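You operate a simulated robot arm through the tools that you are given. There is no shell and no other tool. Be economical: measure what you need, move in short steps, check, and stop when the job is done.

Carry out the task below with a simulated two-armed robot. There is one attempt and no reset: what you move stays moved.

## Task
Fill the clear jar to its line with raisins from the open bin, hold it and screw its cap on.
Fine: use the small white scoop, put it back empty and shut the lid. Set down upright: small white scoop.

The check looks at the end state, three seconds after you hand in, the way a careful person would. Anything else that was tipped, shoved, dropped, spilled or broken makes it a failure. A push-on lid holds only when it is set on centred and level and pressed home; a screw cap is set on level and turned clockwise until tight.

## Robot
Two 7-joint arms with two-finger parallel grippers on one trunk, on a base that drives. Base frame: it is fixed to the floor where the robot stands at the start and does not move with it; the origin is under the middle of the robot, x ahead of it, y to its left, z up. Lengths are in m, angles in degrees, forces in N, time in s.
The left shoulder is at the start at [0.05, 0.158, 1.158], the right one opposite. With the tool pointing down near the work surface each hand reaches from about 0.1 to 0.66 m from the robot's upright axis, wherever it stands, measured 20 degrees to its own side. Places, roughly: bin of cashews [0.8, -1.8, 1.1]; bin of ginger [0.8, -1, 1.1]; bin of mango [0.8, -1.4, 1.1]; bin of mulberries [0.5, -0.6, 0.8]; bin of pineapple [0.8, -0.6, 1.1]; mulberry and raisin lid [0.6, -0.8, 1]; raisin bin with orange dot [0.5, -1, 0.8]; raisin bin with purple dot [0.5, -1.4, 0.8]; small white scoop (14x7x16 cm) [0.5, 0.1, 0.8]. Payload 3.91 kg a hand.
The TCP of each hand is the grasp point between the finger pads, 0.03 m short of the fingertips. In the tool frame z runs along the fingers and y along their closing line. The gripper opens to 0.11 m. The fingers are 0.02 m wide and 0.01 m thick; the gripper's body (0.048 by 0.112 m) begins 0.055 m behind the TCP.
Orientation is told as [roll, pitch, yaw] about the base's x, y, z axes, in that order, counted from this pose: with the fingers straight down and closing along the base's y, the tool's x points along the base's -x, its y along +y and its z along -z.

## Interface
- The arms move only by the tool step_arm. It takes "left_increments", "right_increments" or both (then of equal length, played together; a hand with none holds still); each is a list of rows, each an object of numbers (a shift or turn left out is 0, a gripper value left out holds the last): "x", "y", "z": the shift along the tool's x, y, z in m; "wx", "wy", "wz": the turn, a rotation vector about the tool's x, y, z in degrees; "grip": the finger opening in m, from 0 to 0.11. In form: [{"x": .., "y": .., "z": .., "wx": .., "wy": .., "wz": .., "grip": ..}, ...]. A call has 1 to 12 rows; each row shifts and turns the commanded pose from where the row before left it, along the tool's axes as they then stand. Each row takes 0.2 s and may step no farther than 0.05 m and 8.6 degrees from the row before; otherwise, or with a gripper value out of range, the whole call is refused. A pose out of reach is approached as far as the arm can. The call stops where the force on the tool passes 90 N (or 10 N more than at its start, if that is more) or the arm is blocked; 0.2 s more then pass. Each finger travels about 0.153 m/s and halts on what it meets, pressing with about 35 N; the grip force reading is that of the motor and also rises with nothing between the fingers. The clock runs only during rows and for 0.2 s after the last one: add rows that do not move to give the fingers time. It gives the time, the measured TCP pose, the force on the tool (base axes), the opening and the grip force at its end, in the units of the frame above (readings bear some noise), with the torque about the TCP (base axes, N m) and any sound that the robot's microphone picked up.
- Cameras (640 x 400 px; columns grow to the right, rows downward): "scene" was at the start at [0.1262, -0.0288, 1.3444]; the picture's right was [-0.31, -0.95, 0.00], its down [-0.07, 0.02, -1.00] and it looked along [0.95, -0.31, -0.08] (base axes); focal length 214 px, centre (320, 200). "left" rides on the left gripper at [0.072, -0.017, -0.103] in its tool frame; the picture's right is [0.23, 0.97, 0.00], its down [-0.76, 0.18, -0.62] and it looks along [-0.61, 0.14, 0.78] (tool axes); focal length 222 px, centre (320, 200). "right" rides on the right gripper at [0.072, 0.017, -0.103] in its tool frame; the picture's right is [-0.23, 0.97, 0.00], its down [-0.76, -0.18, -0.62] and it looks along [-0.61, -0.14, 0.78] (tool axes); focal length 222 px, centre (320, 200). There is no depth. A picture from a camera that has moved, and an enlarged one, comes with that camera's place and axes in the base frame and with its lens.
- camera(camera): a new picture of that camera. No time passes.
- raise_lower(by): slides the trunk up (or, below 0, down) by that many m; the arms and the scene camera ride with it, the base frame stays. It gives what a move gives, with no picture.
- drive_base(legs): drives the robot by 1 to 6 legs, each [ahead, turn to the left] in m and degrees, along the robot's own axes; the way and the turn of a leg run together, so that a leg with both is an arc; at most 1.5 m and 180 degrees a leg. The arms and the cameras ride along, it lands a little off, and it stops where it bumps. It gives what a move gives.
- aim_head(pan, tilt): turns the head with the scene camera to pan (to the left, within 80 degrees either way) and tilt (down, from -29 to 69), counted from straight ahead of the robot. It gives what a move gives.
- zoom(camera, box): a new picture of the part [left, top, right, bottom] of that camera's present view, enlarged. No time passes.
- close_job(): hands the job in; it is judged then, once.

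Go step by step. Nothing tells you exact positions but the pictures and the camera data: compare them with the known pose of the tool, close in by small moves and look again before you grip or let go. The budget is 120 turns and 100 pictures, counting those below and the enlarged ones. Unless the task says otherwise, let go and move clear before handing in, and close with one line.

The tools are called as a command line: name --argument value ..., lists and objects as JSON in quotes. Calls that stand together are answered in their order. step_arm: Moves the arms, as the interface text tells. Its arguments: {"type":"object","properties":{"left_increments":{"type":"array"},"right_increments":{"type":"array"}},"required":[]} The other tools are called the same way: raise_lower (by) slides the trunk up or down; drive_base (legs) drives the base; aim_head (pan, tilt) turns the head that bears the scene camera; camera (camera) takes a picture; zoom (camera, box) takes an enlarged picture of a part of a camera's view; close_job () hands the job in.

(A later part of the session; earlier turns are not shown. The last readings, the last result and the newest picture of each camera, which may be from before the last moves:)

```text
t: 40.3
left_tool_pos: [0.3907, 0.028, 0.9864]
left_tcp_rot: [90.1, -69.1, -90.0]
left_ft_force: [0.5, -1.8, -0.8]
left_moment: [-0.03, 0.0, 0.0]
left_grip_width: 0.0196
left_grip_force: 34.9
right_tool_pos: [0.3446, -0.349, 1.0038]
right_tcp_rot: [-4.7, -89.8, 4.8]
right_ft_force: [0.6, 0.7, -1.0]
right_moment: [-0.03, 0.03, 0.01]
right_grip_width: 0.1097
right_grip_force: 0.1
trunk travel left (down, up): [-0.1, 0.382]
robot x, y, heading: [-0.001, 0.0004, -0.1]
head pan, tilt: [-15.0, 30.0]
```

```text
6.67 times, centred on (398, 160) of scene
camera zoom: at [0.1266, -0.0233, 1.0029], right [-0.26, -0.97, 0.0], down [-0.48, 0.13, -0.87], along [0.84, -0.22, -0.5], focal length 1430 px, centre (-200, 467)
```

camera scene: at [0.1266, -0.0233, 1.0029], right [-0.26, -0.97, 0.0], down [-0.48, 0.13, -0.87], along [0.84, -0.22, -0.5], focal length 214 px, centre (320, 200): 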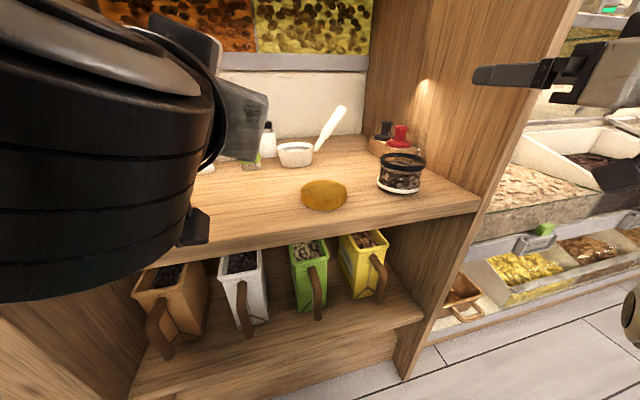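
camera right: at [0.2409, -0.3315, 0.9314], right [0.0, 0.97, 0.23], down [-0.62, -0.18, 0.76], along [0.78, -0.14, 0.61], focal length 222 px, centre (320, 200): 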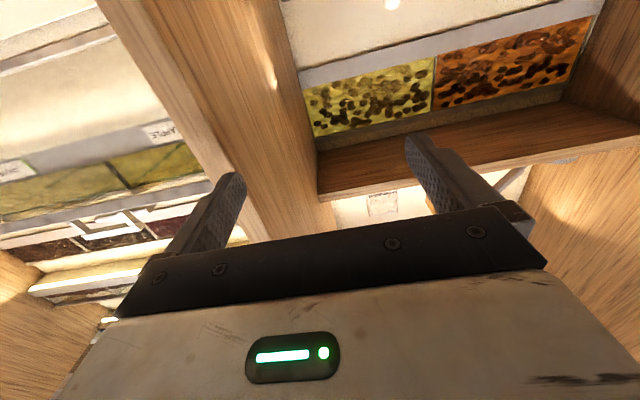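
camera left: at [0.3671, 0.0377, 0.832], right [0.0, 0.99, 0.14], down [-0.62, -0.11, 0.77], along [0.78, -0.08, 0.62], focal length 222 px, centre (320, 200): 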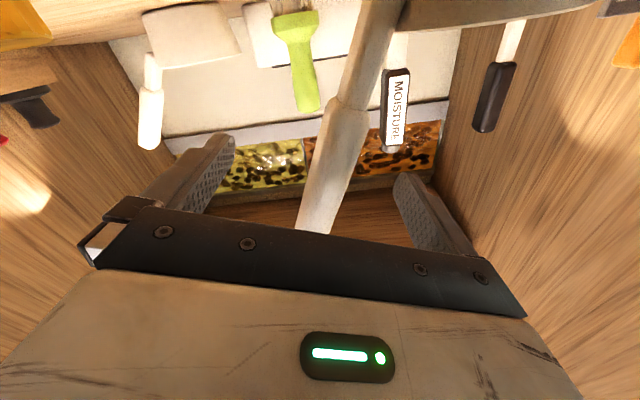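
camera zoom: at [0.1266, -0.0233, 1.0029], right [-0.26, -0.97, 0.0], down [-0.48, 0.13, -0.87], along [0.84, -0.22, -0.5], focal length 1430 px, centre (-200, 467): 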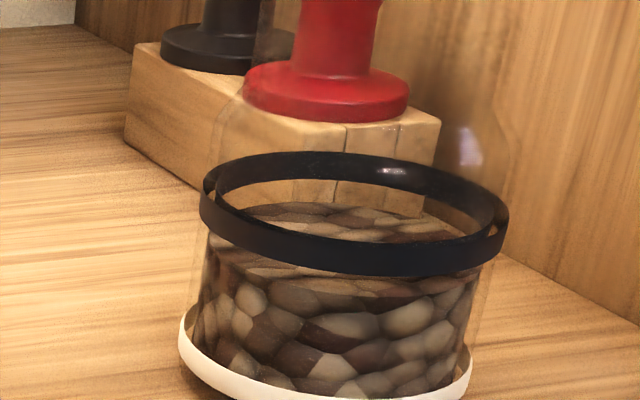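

The jar axis is near [0.459, -0.275], with its line at about 0.865. I bring the right hand to that height in front of the jar and check before closing in.

step_arm --right_increments '[{"y": 0.037}, {"y": 0.037}, {"x": 0.045}, {"x": 0.045}, {"x": 0.04}, {"x": 0.034}, {}]'

camera --camera "right"

camera --camera "scene"

```text
t: 41.9
left_tool_pos: [0.3886, 0.0305, 0.9894]
left_tcp_rot: [90.6, -69.3, -90.4]
left_ft_force: [0.3, 0.3, -1.1]
left_moment: [-0.05, 0.05, 0.03]
left_grip_width: 0.0195
left_grip_force: 35.2
right_tool_pos: [0.4239, -0.3227, 0.9243]
right_tcp_rot: [179.1, -88.0, -178.8]
right_ft_force: [4.1, 6.5, 47.5]
right_moment: [2.75, -0.98, -0.35]
right_grip_width: 0.1099
right_grip_force: 0.0
right hand out of reach, approached as far as the arm can: row 1, 2, 3, 4, 5, 6
trunk travel left (down, up): [-0.1, 0.382]
robot x, y, heading: [-0.0032, 0.0021, 0.2]
head pan, tilt: [-15.0, 30.0]
```

```text
64 pictures are left
camera right: at [0.3226, -0.3055, 0.8479], right [-0.01, 0.97, 0.23], down [-0.65, -0.18, 0.74], along [0.76, -0.14, 0.63], focal length 222 px, centre (320, 200)
```

right: 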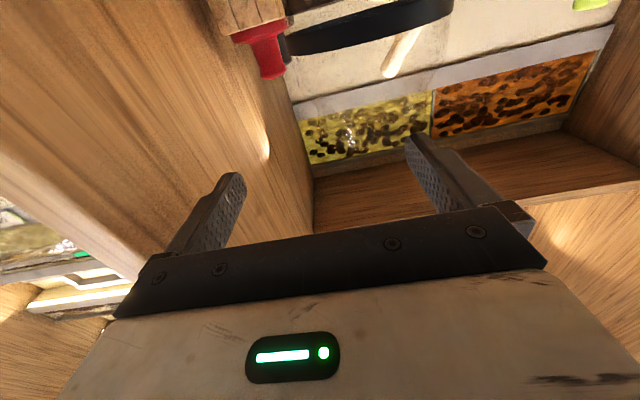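

```text
63 pictures are left
camera scene: at [0.1244, -0.0213, 1.0042], right [-0.26, -0.97, 0.0], down [-0.48, 0.13, -0.87], along [0.84, -0.23, -0.5], focal length 214 px, centre (320, 200)
```

scene: 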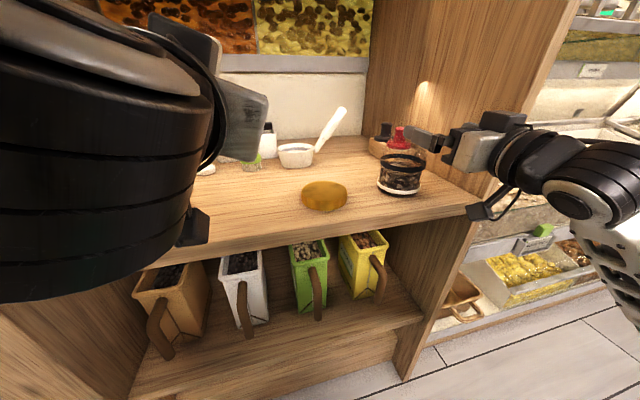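

The right hand drifted forward because it could not stay that close in, and it now rests on something, probably the jar's rim. I lift it at once, then back the base off for room.

step_arm --right_increments '[{"x": -0.03}, {"x": -0.03}, {"x": -0.03}]'

zoom --camera "scene" --box '[280, 80, 540, 242]'

```text
t: 42.7
left_tool_pos: [0.391, 0.0282, 0.9865]
left_tcp_rot: [90.1, -69.1, -90.0]
left_ft_force: [0.0, -0.8, -0.6]
left_moment: [-0.07, 0.02, 0.01]
left_grip_width: 0.0193
left_grip_force: 34.8
right_tool_pos: [0.4268, -0.3249, 1.0023]
right_tcp_rot: [3.2, -89.8, -3.2]
right_ft_force: [0.5, -0.6, -0.1]
right_moment: [0.0, -0.01, -0.01]
right_grip_width: 0.1102
right_grip_force: 0.0
trunk travel left (down, up): [-0.1, 0.382]
robot x, y, heading: [0.0024, 0.0004, 0.1]
head pan, tilt: [-15.0, 30.0]
```

```text
2.46 times, centred on (410, 161) of scene
camera zoom: at [0.1266, -0.0234, 1.0028], right [-0.26, -0.97, 0.0], down [-0.48, 0.13, -0.87], along [0.84, -0.22, -0.5], focal length 528 px, centre (98, 296)
```

zoom: 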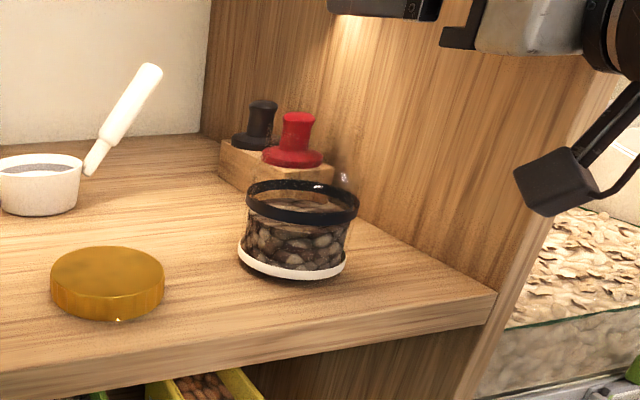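

The jar did not move. I back the base off 0.2 m so that the right hand can come in horizontally.

drive_base --legs '[[-0.2, 0]]'

step_arm --right_increments '[{"y": 0.025, "x": 0.03}, {"y": 0.025, "x": 0.04}, {"x": 0.045}, {"x": 0.045}, {}]'

camera --camera "scene"

camera --camera "right"

```text
t: 44.3
left_tool_pos: [0.1887, 0.0291, 0.9866]
left_tcp_rot: [90.0, -69.1, -89.9]
left_ft_force: [0.3, 1.0, -0.6]
left_moment: [-0.06, -0.02, 0.01]
left_grip_width: 0.0195
left_grip_force: 35.2
right_tool_pos: [0.2251, -0.3242, 1.002]
right_tcp_rot: [-1.7, -90.0, 2.0]
right_ft_force: [1.0, 0.0, 0.2]
right_moment: [0.01, 0.01, -0.03]
right_grip_width: 0.1099
right_grip_force: 0.0
trunk travel left (down, up): [-0.1, 0.382]
robot x, y, heading: [-0.2015, 0.0035, 0.2]
head pan, tilt: [-15.0, 30.0]
```

```text
t: 45.5
left_tool_pos: [0.1884, 0.0288, 0.9876]
left_tcp_rot: [90.0, -69.1, -89.8]
left_ft_force: [-0.5, -0.2, -0.4]
left_moment: [-0.05, 0.02, -0.03]
left_grip_width: 0.0194
left_grip_force: 34.9
right_tool_pos: [0.2507, -0.2822, 0.8469]
right_tcp_rot: [-158.8, -90.0, 159.0]
right_ft_force: [0.3, -0.5, 0.9]
right_moment: [-0.01, -0.02, -0.01]
right_grip_width: 0.11
right_grip_force: 0.1
right hand out of reach, approached as far as the arm can: row 2, 3, 4
trunk travel left (down, up): [-0.1, 0.382]
robot x, y, heading: [-0.2009, -0.0006, 0.1]
head pan, tilt: [-15.0, 30.0]
```

```text
61 pictures are left
camera scene: at [-0.0757, -0.0233, 1.003], right [-0.26, -0.97, 0.0], down [-0.48, 0.13, -0.87], along [0.84, -0.22, -0.5], focal length 214 px, centre (320, 200)
```

scene: 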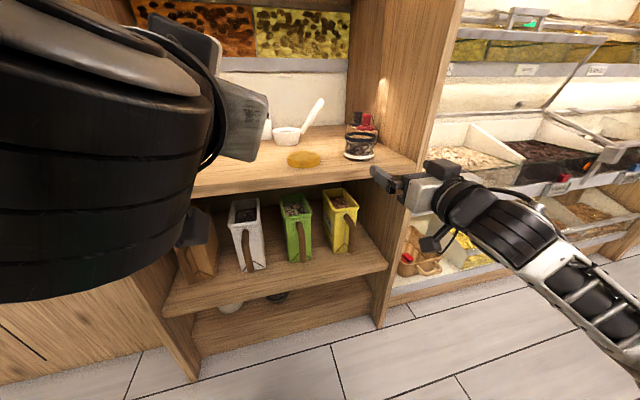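

```text
60 pictures are left
camera right: at [0.1463, -0.2651, 0.7736], right [0.0, 0.97, 0.23], down [-0.62, -0.18, 0.76], along [0.78, -0.14, 0.61], focal length 222 px, centre (320, 200)
```

right: 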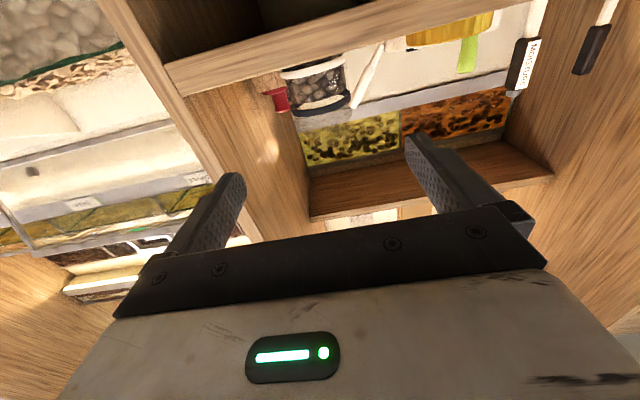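

I zoom the right camera on the jar to align with it.

zoom --camera "right" --box '[240, 20, 400, 120]'

```text
4.00 times, centred on (320, 70) of right
camera zoom: at [0.1463, -0.2651, 0.7736], right [0.0, 0.97, 0.23], down [-0.62, -0.18, 0.76], along [0.78, -0.14, 0.61], focal length 888 px, centre (320, 720)
```

zoom: 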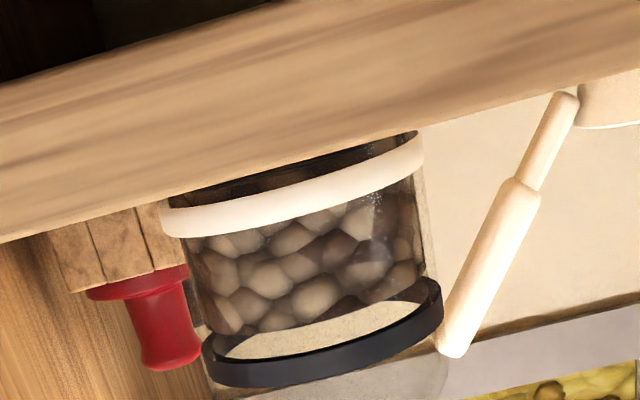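

The jar is centred at about y -0.279 and z 0.837 in this view, and the hand is already aligned with it. I go forward most of the way and check.

step_arm --right_increments '[{"z": 0.04}, {"z": 0.04}, {"z": 0.04}, {"x": 0.005, "y": 0.002}, {}]'

camera --camera "right"

zoom --camera "scene" --box '[290, 90, 450, 190]'

```text
t: 46.7
left_tool_pos: [0.189, 0.0294, 0.9863]
left_tcp_rot: [90.0, -69.1, -89.8]
left_ft_force: [0.4, -0.6, -2.1]
left_moment: [-0.05, 0.01, 0.01]
left_grip_width: 0.0195
left_grip_force: 35.3
right_tool_pos: [0.3704, -0.2768, 0.8434]
right_tcp_rot: [-10.7, -90.0, 11.0]
right_ft_force: [0.0, -0.1, 0.1]
right_moment: [0.01, 0.01, 0.04]
right_grip_width: 0.1098
right_grip_force: 0.1
trunk travel left (down, up): [-0.1, 0.382]
robot x, y, heading: [-0.2011, -0.0018, 0.2]
head pan, tilt: [-15.0, 30.0]
```

```text
58 pictures are left
camera right: at [0.2666, -0.2599, 0.7696], right [0.0, 0.97, 0.23], down [-0.62, -0.18, 0.76], along [0.78, -0.14, 0.61], focal length 222 px, centre (320, 200)
```

right: 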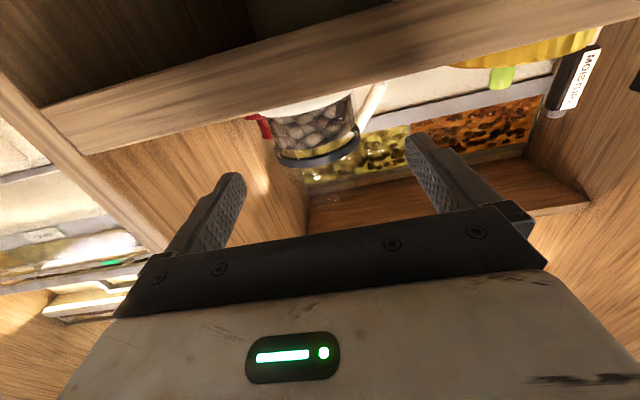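

```text
4.00 times, centred on (370, 140) of scene
camera zoom: at [-0.0757, -0.0233, 1.0029], right [-0.26, -0.97, 0.0], down [-0.48, 0.13, -0.87], along [0.84, -0.22, -0.5], focal length 858 px, centre (120, 440)
```

zoom: 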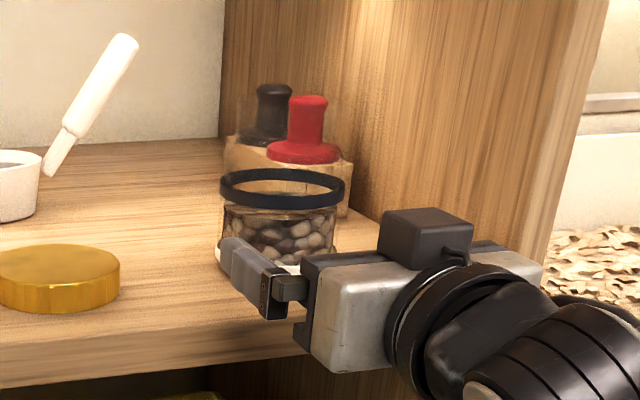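

Alignment is good, about 4 mm off sideways. I advance with that correction and close on the jar.

step_arm --right_increments '[{"y": -0.004}, {"z": 0.03}, {"z": 0.03}, {"z": 0.026}, {"grip": 0.095}, {"grip": 0.07}, {}, {}]'

zoom --camera "scene" --box '[290, 90, 450, 190]'

```text
t: 48.5
left_tool_pos: [0.1889, 0.0292, 0.9862]
left_tcp_rot: [90.0, -69.1, -89.8]
left_ft_force: [0.2, -0.5, -1.7]
left_moment: [-0.09, 0.01, -0.01]
left_grip_width: 0.0194
left_grip_force: 35.2
right_tool_pos: [0.4557, -0.2823, 0.8426]
right_tcp_rot: [-167.7, -90.0, 168.1]
right_ft_force: [1.1, 0.9, 0.6]
right_moment: [-0.14, 0.0, 0.06]
right_grip_width: 0.0776
right_grip_force: 34.4
trunk travel left (down, up): [-0.1, 0.382]
robot x, y, heading: [-0.2064, 0.0004, 0.1]
head pan, tilt: [-15.0, 30.0]
```

```text
4.00 times, centred on (370, 140) of scene
camera zoom: at [-0.0756, -0.0232, 1.003], right [-0.26, -0.97, 0.0], down [-0.48, 0.13, -0.87], along [0.84, -0.22, -0.5], focal length 858 px, centre (120, 440)
```

zoom: 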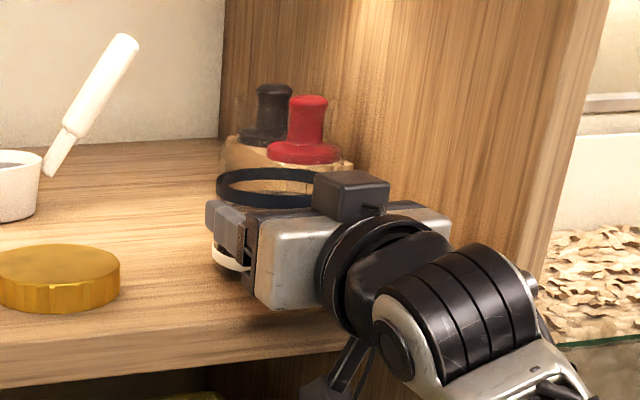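

The jar is held at a width of 77.6 mm. I lift it, draw it back and look for a clear way to the bins.

step_arm --right_increments '[{"x": -0.03}, {"x": -0.03}, {"x": -0.03}, {"z": -0.04}, {"z": -0.04}, {"z": -0.04}, {"z": -0.04}, {"z": -0.03}, {}]'

aim_head --pan -80 --tilt 20

camera --camera "scene"

```text
t: 50.5
left_tool_pos: [0.1895, 0.029, 0.9865]
left_tcp_rot: [90.1, -69.0, -89.7]
left_ft_force: [-0.7, 1.0, -1.6]
left_moment: [-0.09, 0.03, 0.04]
left_grip_width: 0.0193
left_grip_force: 35.5
right_tool_pos: [0.2645, -0.2819, 0.9307]
right_tcp_rot: [13.1, -89.9, -12.8]
right_ft_force: [-0.1, -0.2, -2.6]
right_moment: [0.02, 0.04, 0.01]
right_grip_width: 0.0775
right_grip_force: 34.7
trunk travel left (down, up): [-0.1, 0.382]
robot x, y, heading: [-0.2024, 0.0026, 0.2]
head pan, tilt: [-15.0, 30.0]
```

```text
t: 51.9
left_tool_pos: [0.1889, 0.0294, 0.9865]
left_tcp_rot: [90.0, -69.0, -89.7]
left_ft_force: [0.4, 0.5, -0.8]
left_moment: [-0.06, 0.02, 0.0]
left_grip_width: 0.0195
left_grip_force: 35.0
right_tool_pos: [0.2655, -0.2822, 0.9314]
right_tcp_rot: [19.0, -90.1, -18.8]
right_ft_force: [0.0, 0.1, -3.2]
right_moment: [0.02, 0.09, 0.02]
right_grip_width: 0.0777
right_grip_force: 34.5
trunk travel left (down, up): [-0.1, 0.382]
robot x, y, heading: [-0.2037, -0.004, -0.0]
head pan, tilt: [-80.0, 20.0]
```

```text
55 pictures are left
camera scene: at [-0.1464, -0.0919, 1.019], right [-0.98, -0.18, 0.0], down [-0.06, 0.34, -0.94], along [0.17, -0.92, -0.34], focal length 214 px, centre (320, 200)
```

scene: 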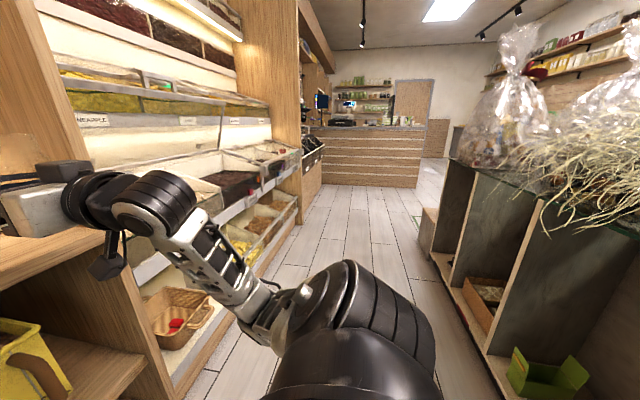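

The aisle is about 1.1 m wide and clear. I turn right, drive along the bins and turn back to face the raisin bin.

drive_base --legs '[[0, -90], [0.5, 0]]'

aim_head --pan 20 --tilt 25

camera --camera "scene"

```text
t: 58.7
left_tool_pos: [-0.1794, -0.9023, 0.9865]
left_tcp_rot: [90.1, -69.0, 179.8]
left_ft_force: [0.0, 0.8, -1.1]
left_moment: [0.01, 0.04, -0.01]
left_grip_width: 0.0195
left_grip_force: 35.8
right_tool_pos: [-0.4914, -0.9767, 0.9314]
right_tcp_rot: [16.2, -90.0, -106.3]
right_ft_force: [0.3, 0.3, -3.2]
right_moment: [0.04, 0.01, 0.03]
right_grip_width: 0.0774
right_grip_force: 35.3
trunk travel left (down, up): [-0.1, 0.382]
robot x, y, heading: [-0.2074, -0.5091, -90.2]
head pan, tilt: [-80.0, 20.0]
```

```text
t: 60.5
left_tool_pos: [-0.1786, -0.9024, 0.9868]
left_tcp_rot: [90.0, -69.1, 179.9]
left_ft_force: [0.1, 0.4, -0.9]
left_moment: [0.01, 0.03, -0.02]
left_grip_width: 0.0191
left_grip_force: 35.0
right_tool_pos: [-0.4912, -0.9762, 0.9307]
right_tcp_rot: [14.0, -90.0, -104.4]
right_ft_force: [-0.4, 0.2, -3.0]
right_moment: [0.07, 0.0, -0.04]
right_grip_width: 0.0773
right_grip_force: 35.2
trunk travel left (down, up): [-0.1, 0.382]
robot x, y, heading: [-0.2082, -0.5103, -90.1]
head pan, tilt: [20.0, 25.0]
```

```text
54 pictures are left
camera scene: at [-0.1758, -0.6375, 1.0109], right [-0.94, -0.34, 0.0], down [-0.14, 0.4, -0.91], along [0.31, -0.85, -0.42], focal length 214 px, centre (320, 200)
```

scene: 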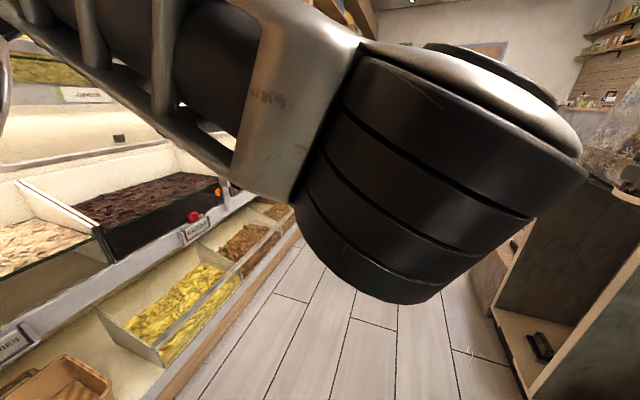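

The path is clear, so I go on and turn to face the bins.

drive_base --legs '[[0.56, 0], [0, 90]]'

raise_lower --by 0.3

aim_head --pan 0 --tilt 30

camera --camera "scene"

```text
t: 67.5
left_tool_pos: [0.1819, -1.0582, 0.986]
left_tcp_rot: [90.0, -69.0, -91.2]
left_ft_force: [-0.1, -0.2, -0.8]
left_moment: [-0.03, 0.01, 0.03]
left_grip_width: 0.0194
left_grip_force: 34.4
right_tool_pos: [0.2513, -1.3698, 0.9319]
right_tcp_rot: [-2.4, -89.9, 1.2]
right_ft_force: [0.1, -0.1, -3.2]
right_moment: [0.01, 0.07, -0.02]
right_grip_width: 0.0776
right_grip_force: 35.0
trunk travel left (down, up): [-0.1, 0.382]
robot x, y, heading: [-0.2078, -1.0759, -1.4]
head pan, tilt: [20.0, 25.0]
```

```text
t: 70.5
left_tool_pos: [0.183, -1.0559, 1.2859]
left_tcp_rot: [89.9, -69.1, -91.3]
left_ft_force: [-0.2, 0.2, 0.1]
left_moment: [-0.08, 0.01, -0.03]
left_grip_width: 0.0195
left_grip_force: 35.2
right_tool_pos: [0.2518, -1.3694, 1.23]
right_tcp_rot: [-1.7, -89.8, 0.5]
right_ft_force: [0.3, -0.1, -3.6]
right_moment: [0.03, 0.04, -0.01]
right_grip_width: 0.0776
right_grip_force: 35.2
trunk travel left (down, up): [-0.4, 0.082]
robot x, y, heading: [-0.2093, -1.0731, -1.1]
head pan, tilt: [20.0, 25.0]
```

```text
t: 71.4
left_tool_pos: [0.1809, -1.0573, 1.287]
left_tcp_rot: [90.0, -69.0, -91.2]
left_ft_force: [-1.0, -0.2, -1.3]
left_moment: [-0.07, -0.01, -0.03]
left_grip_width: 0.0191
left_grip_force: 34.7
right_tool_pos: [0.2509, -1.3698, 1.2319]
right_tcp_rot: [-6.4, -89.9, 5.3]
right_ft_force: [-0.4, 0.4, -3.7]
right_moment: [0.02, 0.05, 0.01]
right_grip_width: 0.0777
right_grip_force: 34.6
trunk travel left (down, up): [-0.4, 0.082]
robot x, y, heading: [-0.2112, -1.0767, -1.4]
head pan, tilt: [0.0, 30.0]
```

```text
53 pictures are left
camera scene: at [-0.0795, -1.0793, 1.3029], right [-0.02, -1.0, 0.0], down [-0.5, 0.01, -0.87], along [0.87, -0.02, -0.5], focal length 214 px, centre (320, 200)
```

scene: 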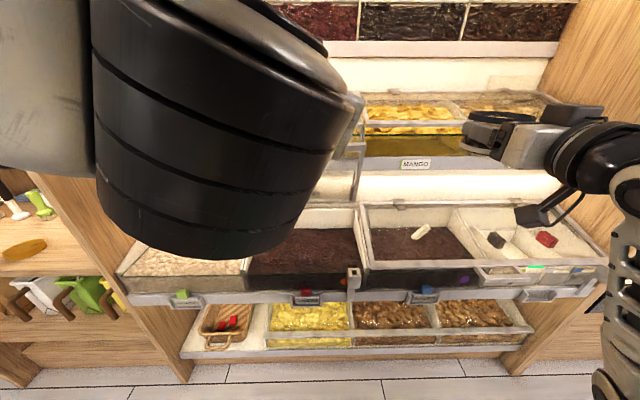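

I zoom in on the raisin bins and the lid frames.

zoom --camera "scene" --box '[230, 130, 480, 310]'

```text
2.22 times, centred on (355, 220) of scene
camera zoom: at [-0.0795, -1.0793, 1.3029], right [-0.02, -1.0, 0.0], down [-0.5, 0.01, -0.87], along [0.87, -0.02, -0.5], focal length 477 px, centre (242, 156)
```

zoom: 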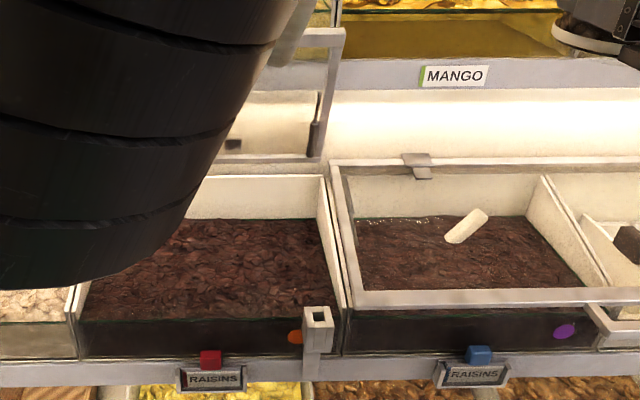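

The orange-dot bin is open with its lid raised behind, and the purple-dot bin is closed. I compare the jar's contents in this light.

aim_head --pan -35 --tilt 20

camera --camera "scene"

zoom --camera "right" --box '[230, 80, 430, 205]'

```text
t: 72.4
left_tool_pos: [0.1824, -1.057, 1.287]
left_tcp_rot: [89.9, -69.0, -91.2]
left_ft_force: [0.0, 0.8, -0.7]
left_moment: [-0.03, 0.02, 0.01]
left_grip_width: 0.0193
left_grip_force: 35.3
right_tool_pos: [0.2512, -1.3696, 1.2299]
right_tcp_rot: [-2.6, -89.9, 1.3]
right_ft_force: [-0.9, -0.6, -3.6]
right_moment: [0.0, 0.07, 0.0]
right_grip_width: 0.0776
right_grip_force: 34.8
trunk travel left (down, up): [-0.4, 0.082]
robot x, y, heading: [-0.2139, -1.0722, -0.9]
head pan, tilt: [-35.0, 20.0]
```

```text
51 pictures are left
camera scene: at [-0.0948, -1.1324, 1.3189], right [-0.59, -0.81, 0.0], down [-0.28, 0.2, -0.94], along [0.76, -0.56, -0.34], focal length 214 px, centre (320, 200)
```

scene: 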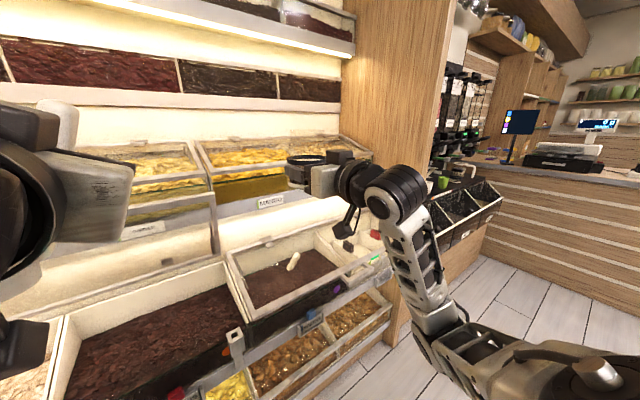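

```text
3.20 times, centred on (330, 142) of right
camera zoom: at [0.1485, -1.3503, 1.1583], right [0.02, 0.97, 0.23], down [-0.63, -0.16, 0.76], along [0.78, -0.16, 0.61], focal length 711 px, centre (288, 384)
```

zoom: 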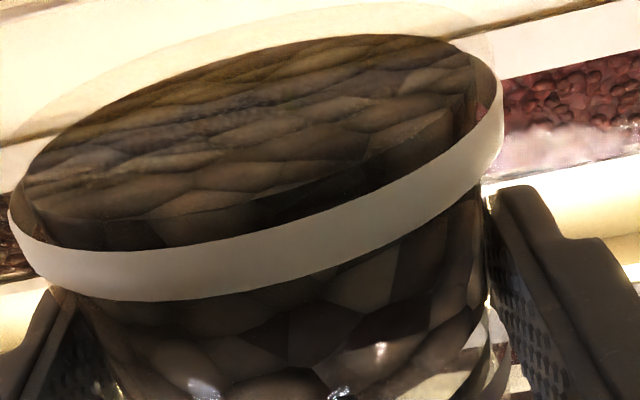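

The contents look like brown raisins, so I carry on with this jar. The open bin runs about x 0.41 to 0.64 and y -0.85 to -1.24, with its surface near z 0.755 and the raised lid behind at x of about 0.6. I lower the trunk a bit and drive closer.

raise_lower --by -0.2

drive_base --legs '[[0.16, 1]]'

aim_head --pan -10 --tilt 45

camera --camera "scene"

camera --camera "left"

```text
t: 74.5
left_tool_pos: [0.1817, -1.0575, 1.0866]
left_tcp_rot: [89.9, -68.9, -91.3]
left_ft_force: [0.6, -0.5, -0.3]
left_moment: [-0.02, -0.03, -0.03]
left_grip_width: 0.0196
left_grip_force: 35.2
right_tool_pos: [0.2509, -1.3691, 1.0314]
right_tcp_rot: [-6.2, -90.0, 5.0]
right_ft_force: [0.0, 0.1, -3.7]
right_moment: [0.01, 0.1, 0.0]
right_grip_width: 0.0777
right_grip_force: 34.9
trunk travel left (down, up): [-0.2, 0.282]
robot x, y, heading: [-0.2131, -1.077, -1.4]
head pan, tilt: [-35.0, 20.0]
```

```text
t: 76.0
left_tool_pos: [0.3397, -1.0507, 1.0868]
left_tcp_rot: [90.0, -68.9, -90.1]
left_ft_force: [-0.9, -0.3, -1.4]
left_moment: [-0.05, -0.02, 0.01]
left_grip_width: 0.0194
left_grip_force: 35.0
right_tool_pos: [0.4151, -1.3632, 1.0308]
right_tcp_rot: [-1.0, -89.8, 1.0]
right_ft_force: [0.2, 0.3, -2.8]
right_moment: [-0.03, 0.08, 0.01]
right_grip_width: 0.0776
right_grip_force: 34.7
trunk travel left (down, up): [-0.2, 0.282]
robot x, y, heading: [-0.0514, -1.0795, -0.2]
head pan, tilt: [-35.0, 20.0]
```

```text
t: 76.8
left_tool_pos: [0.3402, -1.0522, 1.0868]
left_tcp_rot: [89.8, -69.0, -90.1]
left_ft_force: [0.2, -0.4, -0.2]
left_moment: [-0.05, -0.03, -0.01]
left_grip_width: 0.0195
left_grip_force: 35.2
right_tool_pos: [0.4148, -1.3636, 1.0309]
right_tcp_rot: [-1.7, -90.0, 1.5]
right_ft_force: [0.7, -1.1, -3.8]
right_moment: [-0.01, 0.08, 0.01]
right_grip_width: 0.0777
right_grip_force: 34.7
trunk travel left (down, up): [-0.2, 0.282]
robot x, y, heading: [-0.0522, -1.0781, -0.5]
head pan, tilt: [-10.0, 45.0]
```

```text
49 pictures are left
camera scene: at [0.0681, -1.093, 1.0804], right [-0.18, -0.98, 0.0], down [-0.7, 0.13, -0.71], along [0.7, -0.13, -0.71], focal length 214 px, centre (320, 200)
```

scene: 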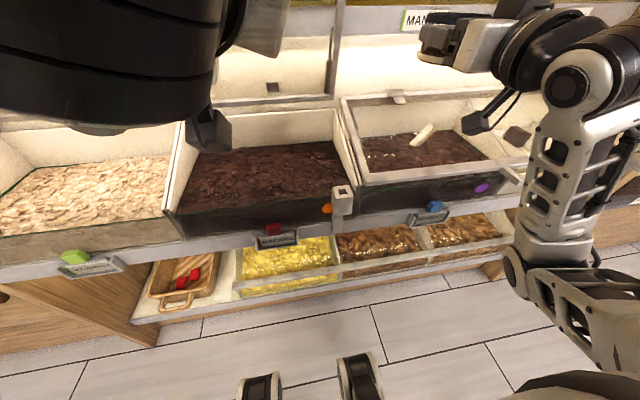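

```text
48 pictures are left
camera left: at [0.2367, -1.0417, 1.0134], right [0.0, 0.99, 0.14], down [-0.62, -0.11, 0.78], along [0.78, -0.09, 0.62], focal length 222 px, centre (320, 200)
```

left: 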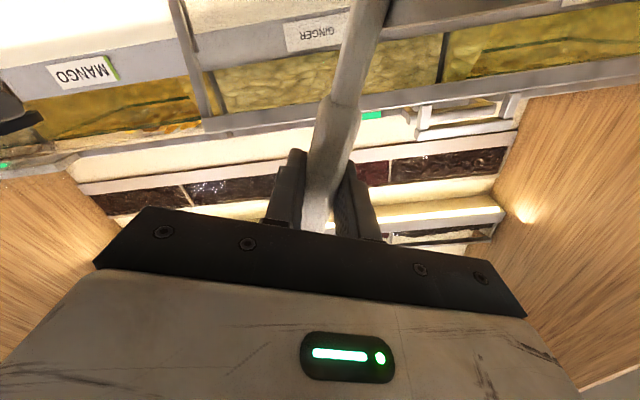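

The bin spans y -0.85 to -1.19 with its surface near 0.755, and the cup hangs over its middle. I move the scoop over the bin and pitch it forward 45° for a dig.

step_arm --left_increments '[{"z": 0.04}, {"z": 0.04}, {"z": 0.04}, {"z": 0.03}, {"wx": 2.68, "wy": 7.0}, {"wx": 2.68, "wy": 7.0}, {"wx": 2.68, "wy": 7.0}, {"wx": 2.68, "wy": 7.0}, {"wx": 2.68, "wy": 7.0}, {"wx": 2.68, "wy": 7.0}, {}]'

camera --camera "scene"

camera --camera "left"

```text
t: 79.2
left_tool_pos: [0.4906, -1.0536, 1.0867]
left_tcp_rot: [19.6, -41.2, -28.5]
left_ft_force: [-0.1, 0.0, -1.7]
left_moment: [-0.05, -0.05, 0.01]
left_grip_width: 0.0195
left_grip_force: 34.3
right_tool_pos: [0.4153, -1.3634, 1.0313]
right_tcp_rot: [-2.0, -90.0, 1.8]
right_ft_force: [0.3, -0.2, -3.3]
right_moment: [-0.01, 0.09, -0.03]
right_grip_width: 0.0774
right_grip_force: 35.2
trunk travel left (down, up): [-0.2, 0.282]
robot x, y, heading: [-0.0516, -1.0807, -0.0]
head pan, tilt: [-10.0, 45.0]
```

```text
47 pictures are left
camera scene: at [0.0681, -1.093, 1.0803], right [-0.18, -0.98, 0.0], down [-0.7, 0.12, -0.71], along [0.7, -0.12, -0.71], focal length 214 px, centre (320, 200)
```

scene: 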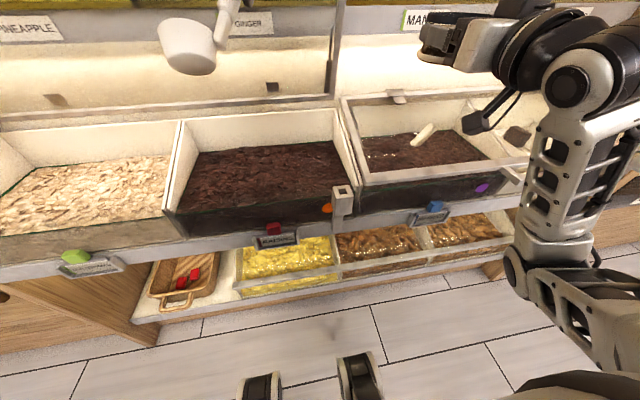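

```text
46 pictures are left
camera left: at [0.3644, -1.0424, 1.1083], right [0.1, 0.99, 0.1], down [0.11, -0.11, 0.99], along [0.99, -0.09, -0.12], focal length 222 px, centre (320, 200)
```

left: 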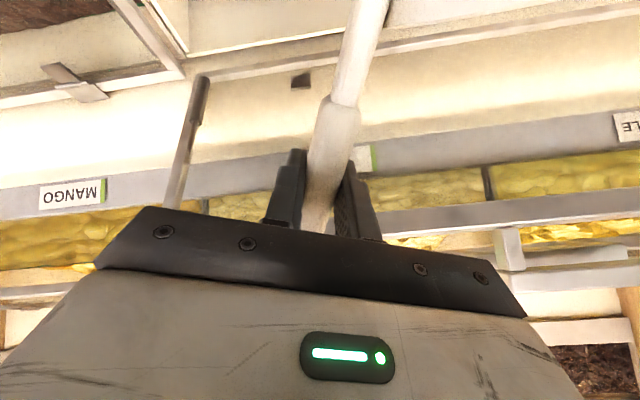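

The bin is clear and the cup is where my geometry puts it. I lower the cup to just above the raisins, then into them.

step_arm --left_increments '[{"z": 0.0247, "x": -0.0231, "y": 0.0088}, {"z": 0.0318, "x": 0.0297, "y": -0.01135}, {"z": 0.0318, "x": 0.0297, "y": -0.01135}, {"z": 0.0318, "x": 0.0297, "y": -0.01135}, {"z": 0.0318, "x": 0.0297, "y": -0.01135}, {"z": 0.0318, "x": 0.0297, "y": -0.01135}, {"z": 0.0106, "x": 0.0099, "y": -0.0038}, {"z": 0.0106, "x": 0.0099, "y": -0.0038}, {}]'

camera --camera "scene"

```text
t: 81.2
left_tool_pos: [0.526, -1.0522, 0.8311]
left_tcp_rot: [19.8, -41.2, -28.6]
left_ft_force: [0.6, -0.3, -2.2]
left_moment: [-0.03, -0.04, 0.01]
left_grip_width: 0.0196
left_grip_force: 35.1
right_tool_pos: [0.4154, -1.3633, 1.0311]
right_tcp_rot: [-1.0, -89.9, 0.9]
right_ft_force: [0.1, -0.5, -3.2]
right_moment: [-0.02, 0.05, 0.05]
right_grip_width: 0.0776
right_grip_force: 34.6
trunk travel left (down, up): [-0.2, 0.282]
robot x, y, heading: [-0.0508, -1.0767, -0.2]
head pan, tilt: [-10.0, 45.0]
```

```text
45 pictures are left
camera scene: at [0.0681, -1.093, 1.0803], right [-0.18, -0.98, 0.0], down [-0.7, 0.12, -0.71], along [0.7, -0.12, -0.71], focal length 214 px, centre (320, 200)
```

scene: 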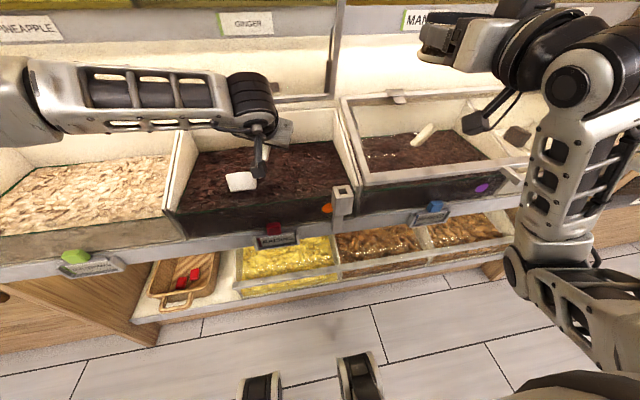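

The cup touches the raisins with little force. Now I push in deeper, sweep forward a few centimetres, then level the cup and lift.

step_arm --left_increments '[{"z": 0.0141, "x": 0.0132, "y": -0.005}, {"z": 0.0177, "x": 0.0165, "y": -0.0063}, {"z": 0.0106, "x": -0.0099, "y": 0.0038}, {"z": 0.0106, "x": -0.0099, "y": 0.0038}, {"wx": -2.68, "wy": -7.0, "z": -0.0077, "x": -0.0086, "y": 0.0033}, {"wx": -2.68, "wy": -7.0, "z": -0.0064, "x": -0.0095, "y": 0.0036}, {"wx": -2.68, "wy": -7.0, "z": -0.0051, "x": -0.0102, "y": 0.0039}, {"wx": -2.68, "wy": -7.0, "z": -0.0075, "x": -0.0107, "y": 0.0041}, {"wx": -2.68, "wy": -7.0, "z": -0.0071, "x": -0.011, "y": 0.0042}, {"wx": -2.68, "wy": -7.0, "z": -0.0064, "x": -0.0112, "y": 0.0043}, {"x": -0.028, "y": 0.0107}, {"x": -0.028, "y": 0.0107}]'

zoom --camera "scene" --box '[120, 40, 360, 240]'

```text
t: 83.8
left_tool_pos: [0.5471, -1.052, 0.9226]
left_tcp_rot: [90.0, -69.0, -90.2]
left_ft_force: [1.2, -0.2, -1.5]
left_moment: [-0.07, -0.02, -0.01]
left_grip_width: 0.0196
left_grip_force: 35.1
right_tool_pos: [0.4143, -1.363, 1.0306]
right_tcp_rot: [-4.6, -89.9, 4.7]
right_ft_force: [-0.6, -0.1, -3.8]
right_moment: [-0.01, 0.04, 0.02]
right_grip_width: 0.0776
right_grip_force: 34.6
trunk travel left (down, up): [-0.2, 0.282]
robot x, y, heading: [-0.0503, -1.0811, -0.2]
head pan, tilt: [-10.0, 45.0]
```

```text
2.00 times, centred on (240, 140) of scene
camera zoom: at [0.0681, -1.0929, 1.0803], right [-0.18, -0.98, 0.0], down [-0.7, 0.12, -0.71], along [0.7, -0.12, -0.71], focal length 429 px, centre (480, 320)
```

zoom: 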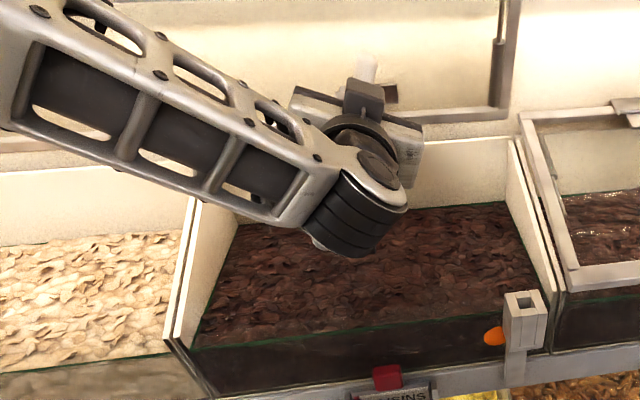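

The cup is hidden by the forearm. I lift it higher and draw it back a little to see inside.

step_arm --left_increments '[{"x": -0.04, "y": 0.0153}, {"x": -0.04, "y": 0.0153}, {"x": -0.04, "y": 0.0153, "z": -0.02}, {"z": -0.02}, {}]'

zoom --camera "scene" --box '[120, 0, 360, 150]'

```text
t: 85.0
left_tool_pos: [0.5063, -1.052, 1.051]
left_tcp_rot: [89.8, -69.0, -90.2]
left_ft_force: [-0.2, -0.8, -0.1]
left_moment: [-0.06, -0.04, 0.03]
left_grip_width: 0.0194
left_grip_force: 34.9
right_tool_pos: [0.4158, -1.3636, 1.031]
right_tcp_rot: [0.0, -89.9, -0.1]
right_ft_force: [-0.7, -0.5, -3.2]
right_moment: [-0.02, 0.07, 0.02]
right_grip_width: 0.0776
right_grip_force: 35.7
trunk travel left (down, up): [-0.2, 0.282]
robot x, y, heading: [-0.0526, -1.0803, 0.1]
head pan, tilt: [-10.0, 45.0]
```

```text
2.67 times, centred on (240, 75) of scene
camera zoom: at [0.0681, -1.0929, 1.0803], right [-0.18, -0.98, 0.0], down [-0.7, 0.12, -0.71], along [0.7, -0.12, -0.71], focal length 572 px, centre (533, 533)
```

zoom: 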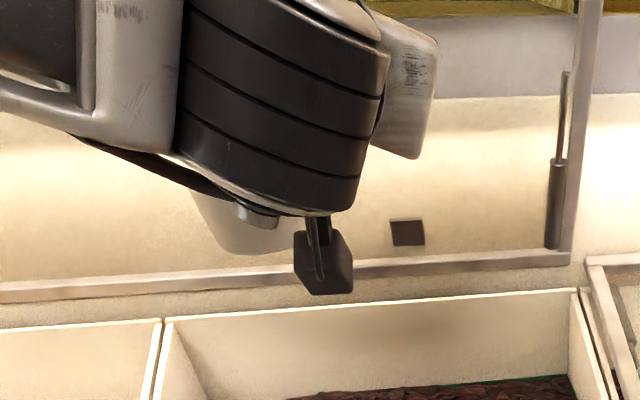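

The wrist still hides the cup. I pull back and yaw the left hand to the right, so that the cup swings away from the wrist into view; this also suits pouring.

step_arm --left_increments '[{"z": -0.04}, {"z": -0.04}, {"wx": 7.0, "wy": -2.68}, {"wx": 7.0, "wy": -2.68}, {"wx": 7.0, "wy": -2.68}, {"wx": 7.0, "wy": -2.68}, {"wx": 7.0, "wy": -2.68}, {"wx": 7.0, "wy": -2.68}, {"wx": 7.0, "wy": -2.68}, {"wx": 7.0, "wy": -2.68}, {"wx": 7.0, "wy": -2.68}, {"wx": 7.0, "wy": -2.68}]'

aim_head --pan 0 --tilt 25

camera --camera "scene"

```text
t: 87.6
left_tool_pos: [0.4265, -1.0526, 1.0505]
left_tcp_rot: [90.0, -69.0, -165.1]
left_ft_force: [-0.4, 0.7, -0.6]
left_moment: [0.01, 0.1, -0.02]
left_grip_width: 0.0195
left_grip_force: 35.0
right_tool_pos: [0.4147, -1.3635, 1.0308]
right_tcp_rot: [-0.5, -89.9, 0.6]
right_ft_force: [0.6, 0.2, -3.0]
right_moment: [0.02, 0.08, 0.02]
right_grip_width: 0.0775
right_grip_force: 35.5
trunk travel left (down, up): [-0.2, 0.282]
robot x, y, heading: [-0.05, -1.0759, -0.2]
head pan, tilt: [-10.0, 45.0]
```

```text
t: 88.5
left_tool_pos: [0.4271, -1.0521, 1.0497]
left_tcp_rot: [90.0, -69.2, -165.0]
left_ft_force: [-0.4, 0.1, -1.1]
left_moment: [-0.02, 0.09, -0.01]
left_grip_width: 0.0195
left_grip_force: 35.1
right_tool_pos: [0.4151, -1.363, 1.0314]
right_tcp_rot: [-1.9, -89.9, 1.9]
right_ft_force: [0.1, -0.6, -4.1]
right_moment: [0.01, 0.05, -0.04]
right_grip_width: 0.0777
right_grip_force: 35.2
trunk travel left (down, up): [-0.2, 0.282]
robot x, y, heading: [-0.0531, -1.0773, -0.5]
head pan, tilt: [0.0, 25.0]
```

```text
42 pictures are left
camera scene: at [0.0802, -1.0789, 1.1108], right [0.0, -1.0, 0.0], down [-0.42, 0.0, -0.91], along [0.91, 0.0, -0.42], focal length 214 px, centre (320, 200)
```

scene: 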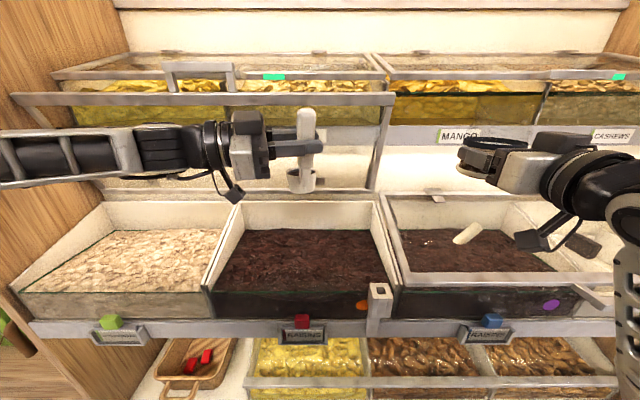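

Now everything is in clear view. I zoom on the cup and the jar.

zoom --camera "scene" --box '[255, 140, 351, 200]'

zoom --camera "scene" --box '[430, 120, 558, 200]'

```text
6.67 times, centred on (303, 170) of scene
camera zoom: at [0.0802, -1.0789, 1.1108], right [0.0, -1.0, 0.0], down [-0.42, 0.0, -0.91], along [0.91, 0.0, -0.42], focal length 1430 px, centre (433, 400)
```

zoom: 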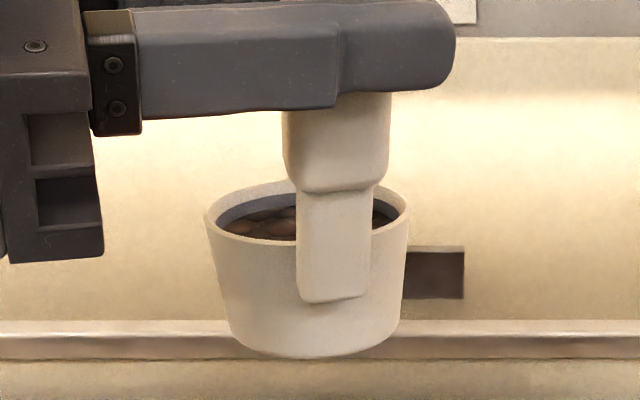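

```text
5.00 times, centred on (494, 160) of scene
camera zoom: at [0.0802, -1.0789, 1.1108], right [0.0, -1.0, 0.0], down [-0.42, 0.0, -0.91], along [0.91, 0.0, -0.42], focal length 1072 px, centre (-550, 400)
```

zoom: 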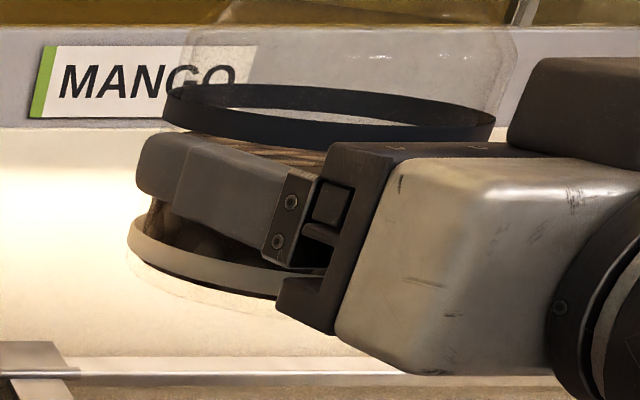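

The scoop is nearly full, and its raisins look the same as those in the jar, so this is the right jar. I now look at the jar's neck and rim for pouring.

zoom --camera "scene" --box '[440, 90, 536, 150]'

```text
6.67 times, centred on (488, 120) of scene
camera zoom: at [0.0802, -1.0789, 1.1108], right [0.0, -1.0, 0.0], down [-0.42, 0.0, -0.91], along [0.91, 0.0, -0.42], focal length 1430 px, centre (-800, 733)
```

zoom: 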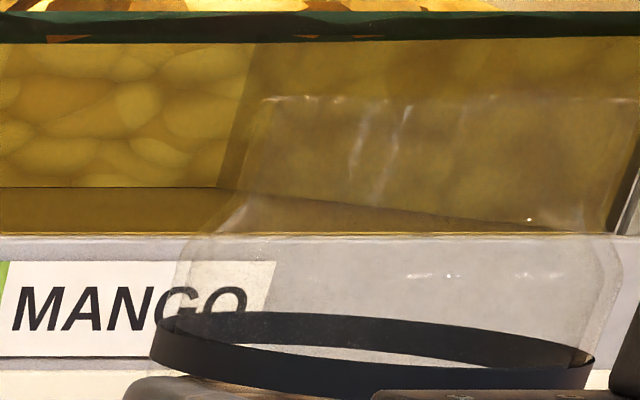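

The rim is about 7.5 cm above the right grasp point and the line 2.2 cm above it; the neck is about 7 cm wide. I raise the scoop, finish its yaw, and bring the jar under it over the bin so that any stray raisins fall back in.

step_arm --left_increments '[{"x": -0.035, "y": 0.0134}, {"x": -0.035, "y": 0.0134}, {"x": -0.035, "y": 0.0134}, {"x": -0.035, "y": 0.0134}, {"wx": 7.0, "wy": -2.68}, {"wx": 7.0, "wy": -2.68}, {}, {}, {}, {}, {}, {}]' --right_increments '[{}, {}, {}, {}, {"z": 0.02}, {"z": 0.02}, {"y": 0.045, "x": 0.018}, {"y": 0.045, "x": 0.018}, {"y": 0.045, "x": 0.018}, {"y": 0.045, "x": 0.018}, {"y": 0.045, "x": 0.018}, {"y": 0.045, "x": 0.018}]'

camera --camera "scene"

```text
t: 91.1
left_tool_pos: [0.4275, -1.0515, 1.1992]
left_tcp_rot: [90.0, -69.1, 180.0]
left_ft_force: [0.0, 0.5, -0.3]
left_moment: [0.05, 0.09, -0.03]
left_grip_width: 0.0196
left_grip_force: 34.7
right_tool_pos: [0.457, -1.0957, 0.9268]
right_tcp_rot: [-131.2, -88.9, 130.7]
right_ft_force: [0.8, -0.6, -3.4]
right_moment: [-0.01, 0.07, 0.0]
right_grip_width: 0.0774
right_grip_force: 34.7
trunk travel left (down, up): [-0.2, 0.282]
robot x, y, heading: [-0.0553, -1.0806, -0.6]
head pan, tilt: [0.0, 25.0]
```

```text
38 pictures are left
camera scene: at [0.0804, -1.0789, 1.1109], right [0.0, -1.0, 0.0], down [-0.42, 0.0, -0.91], along [0.91, 0.0, -0.42], focal length 214 px, centre (320, 200)
```

scene: 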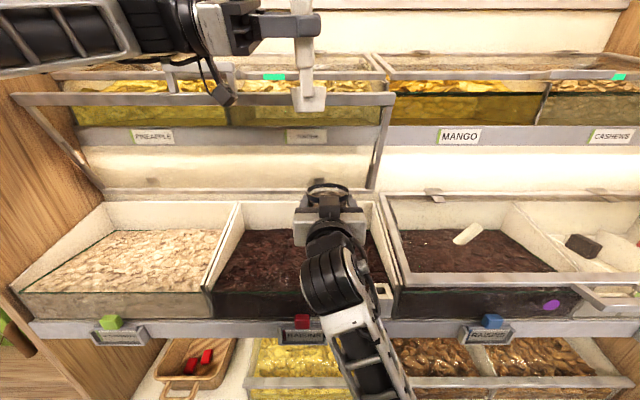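

The jar is at [0.459, -1.096] with its rim near 1.00. I position the scoop and tilt it to 30°, short of pouring, then check alignment.

step_arm --left_increments '[{"z": 0.044}, {"y": -0.0257, "x": -0.0098}, {"wz": -7.5}, {"wz": -7.5}, {"wz": -7.5}, {"wz": -7.5}, {"y": 0.0073, "x": 0.0464}, {}]'

zoom --camera "scene" --box '[220, 50, 420, 250]'

```text
t: 92.9
left_tool_pos: [0.3993, -1.0947, 1.1525]
left_tcp_rot: [-90.1, -80.9, 0.0]
left_ft_force: [0.8, -0.2, -1.3]
left_moment: [0.02, 0.0, -0.03]
left_grip_width: 0.0194
left_grip_force: 34.8
right_tool_pos: [0.4563, -1.094, 0.9261]
right_tcp_rot: [-136.5, -89.1, 136.1]
right_ft_force: [0.2, 0.4, -3.8]
right_moment: [-0.02, 0.04, -0.02]
right_grip_width: 0.0772
right_grip_force: 34.3
trunk travel left (down, up): [-0.2, 0.282]
robot x, y, heading: [-0.0509, -1.0786, -0.0]
head pan, tilt: [0.0, 25.0]
```

```text
2.00 times, centred on (320, 150) of scene
camera zoom: at [0.0804, -1.0787, 1.1109], right [0.0, -1.0, 0.0], down [-0.42, 0.0, -0.91], along [0.91, 0.0, -0.42], focal length 429 px, centre (320, 300)
```

zoom: 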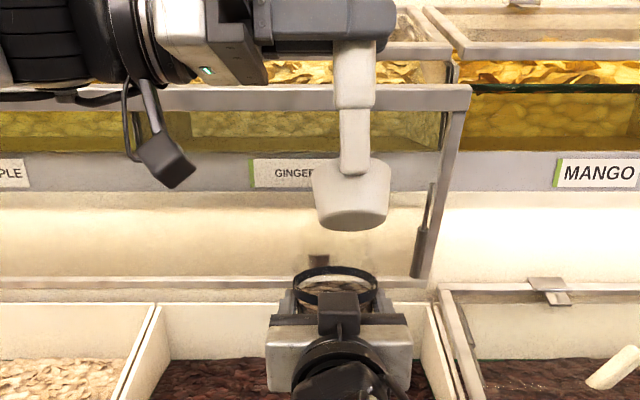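

The cup is about 1 cm to the right of the jar's centre, so I correct that. Then I tilt to 60°, keeping the lip over the mouth, and pause.

step_arm --left_increments '[{"z": -0.01}, {"wz": -7.5, "y": 0.0147, "x": -0.003}, {"wz": -7.5, "y": 0.0141, "x": -0.005}, {"wz": -7.5, "y": 0.0137, "x": -0.0073}, {"wz": -7.5, "y": 0.0127, "x": -0.0089}, {}, {}]'

zoom --camera "scene" --box '[240, 80, 400, 240]'

```text
t: 94.5
left_tool_pos: [0.4603, -1.0854, 1.1553]
left_tcp_rot: [-90.1, -50.9, -0.1]
left_ft_force: [1.5, -0.4, -0.5]
left_moment: [0.01, -0.04, 0.0]
left_grip_width: 0.0195
left_grip_force: 34.7
right_tool_pos: [0.457, -1.0943, 0.9279]
right_tcp_rot: [-141.0, -89.1, 140.6]
right_ft_force: [0.1, -0.3, -3.6]
right_moment: [-0.02, 0.07, -0.03]
right_grip_width: 0.0776
right_grip_force: 35.1
trunk travel left (down, up): [-0.2, 0.282]
robot x, y, heading: [-0.0526, -1.0798, -0.4]
head pan, tilt: [0.0, 25.0]
```

```text
2.50 times, centred on (320, 160) of scene
camera zoom: at [0.0802, -1.0788, 1.1109], right [0.0, -1.0, 0.0], down [-0.42, 0.0, -0.91], along [0.91, 0.0, -0.42], focal length 536 px, centre (320, 300)
```

zoom: 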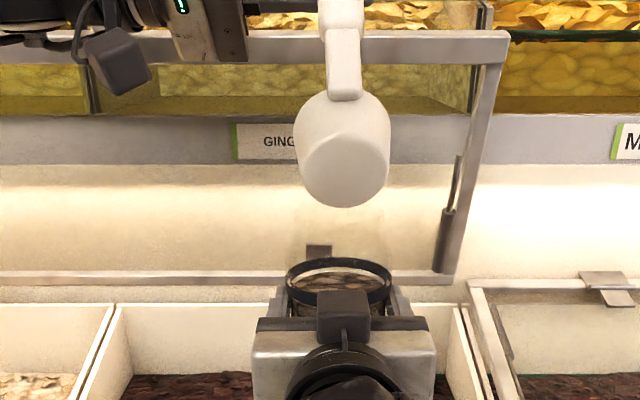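

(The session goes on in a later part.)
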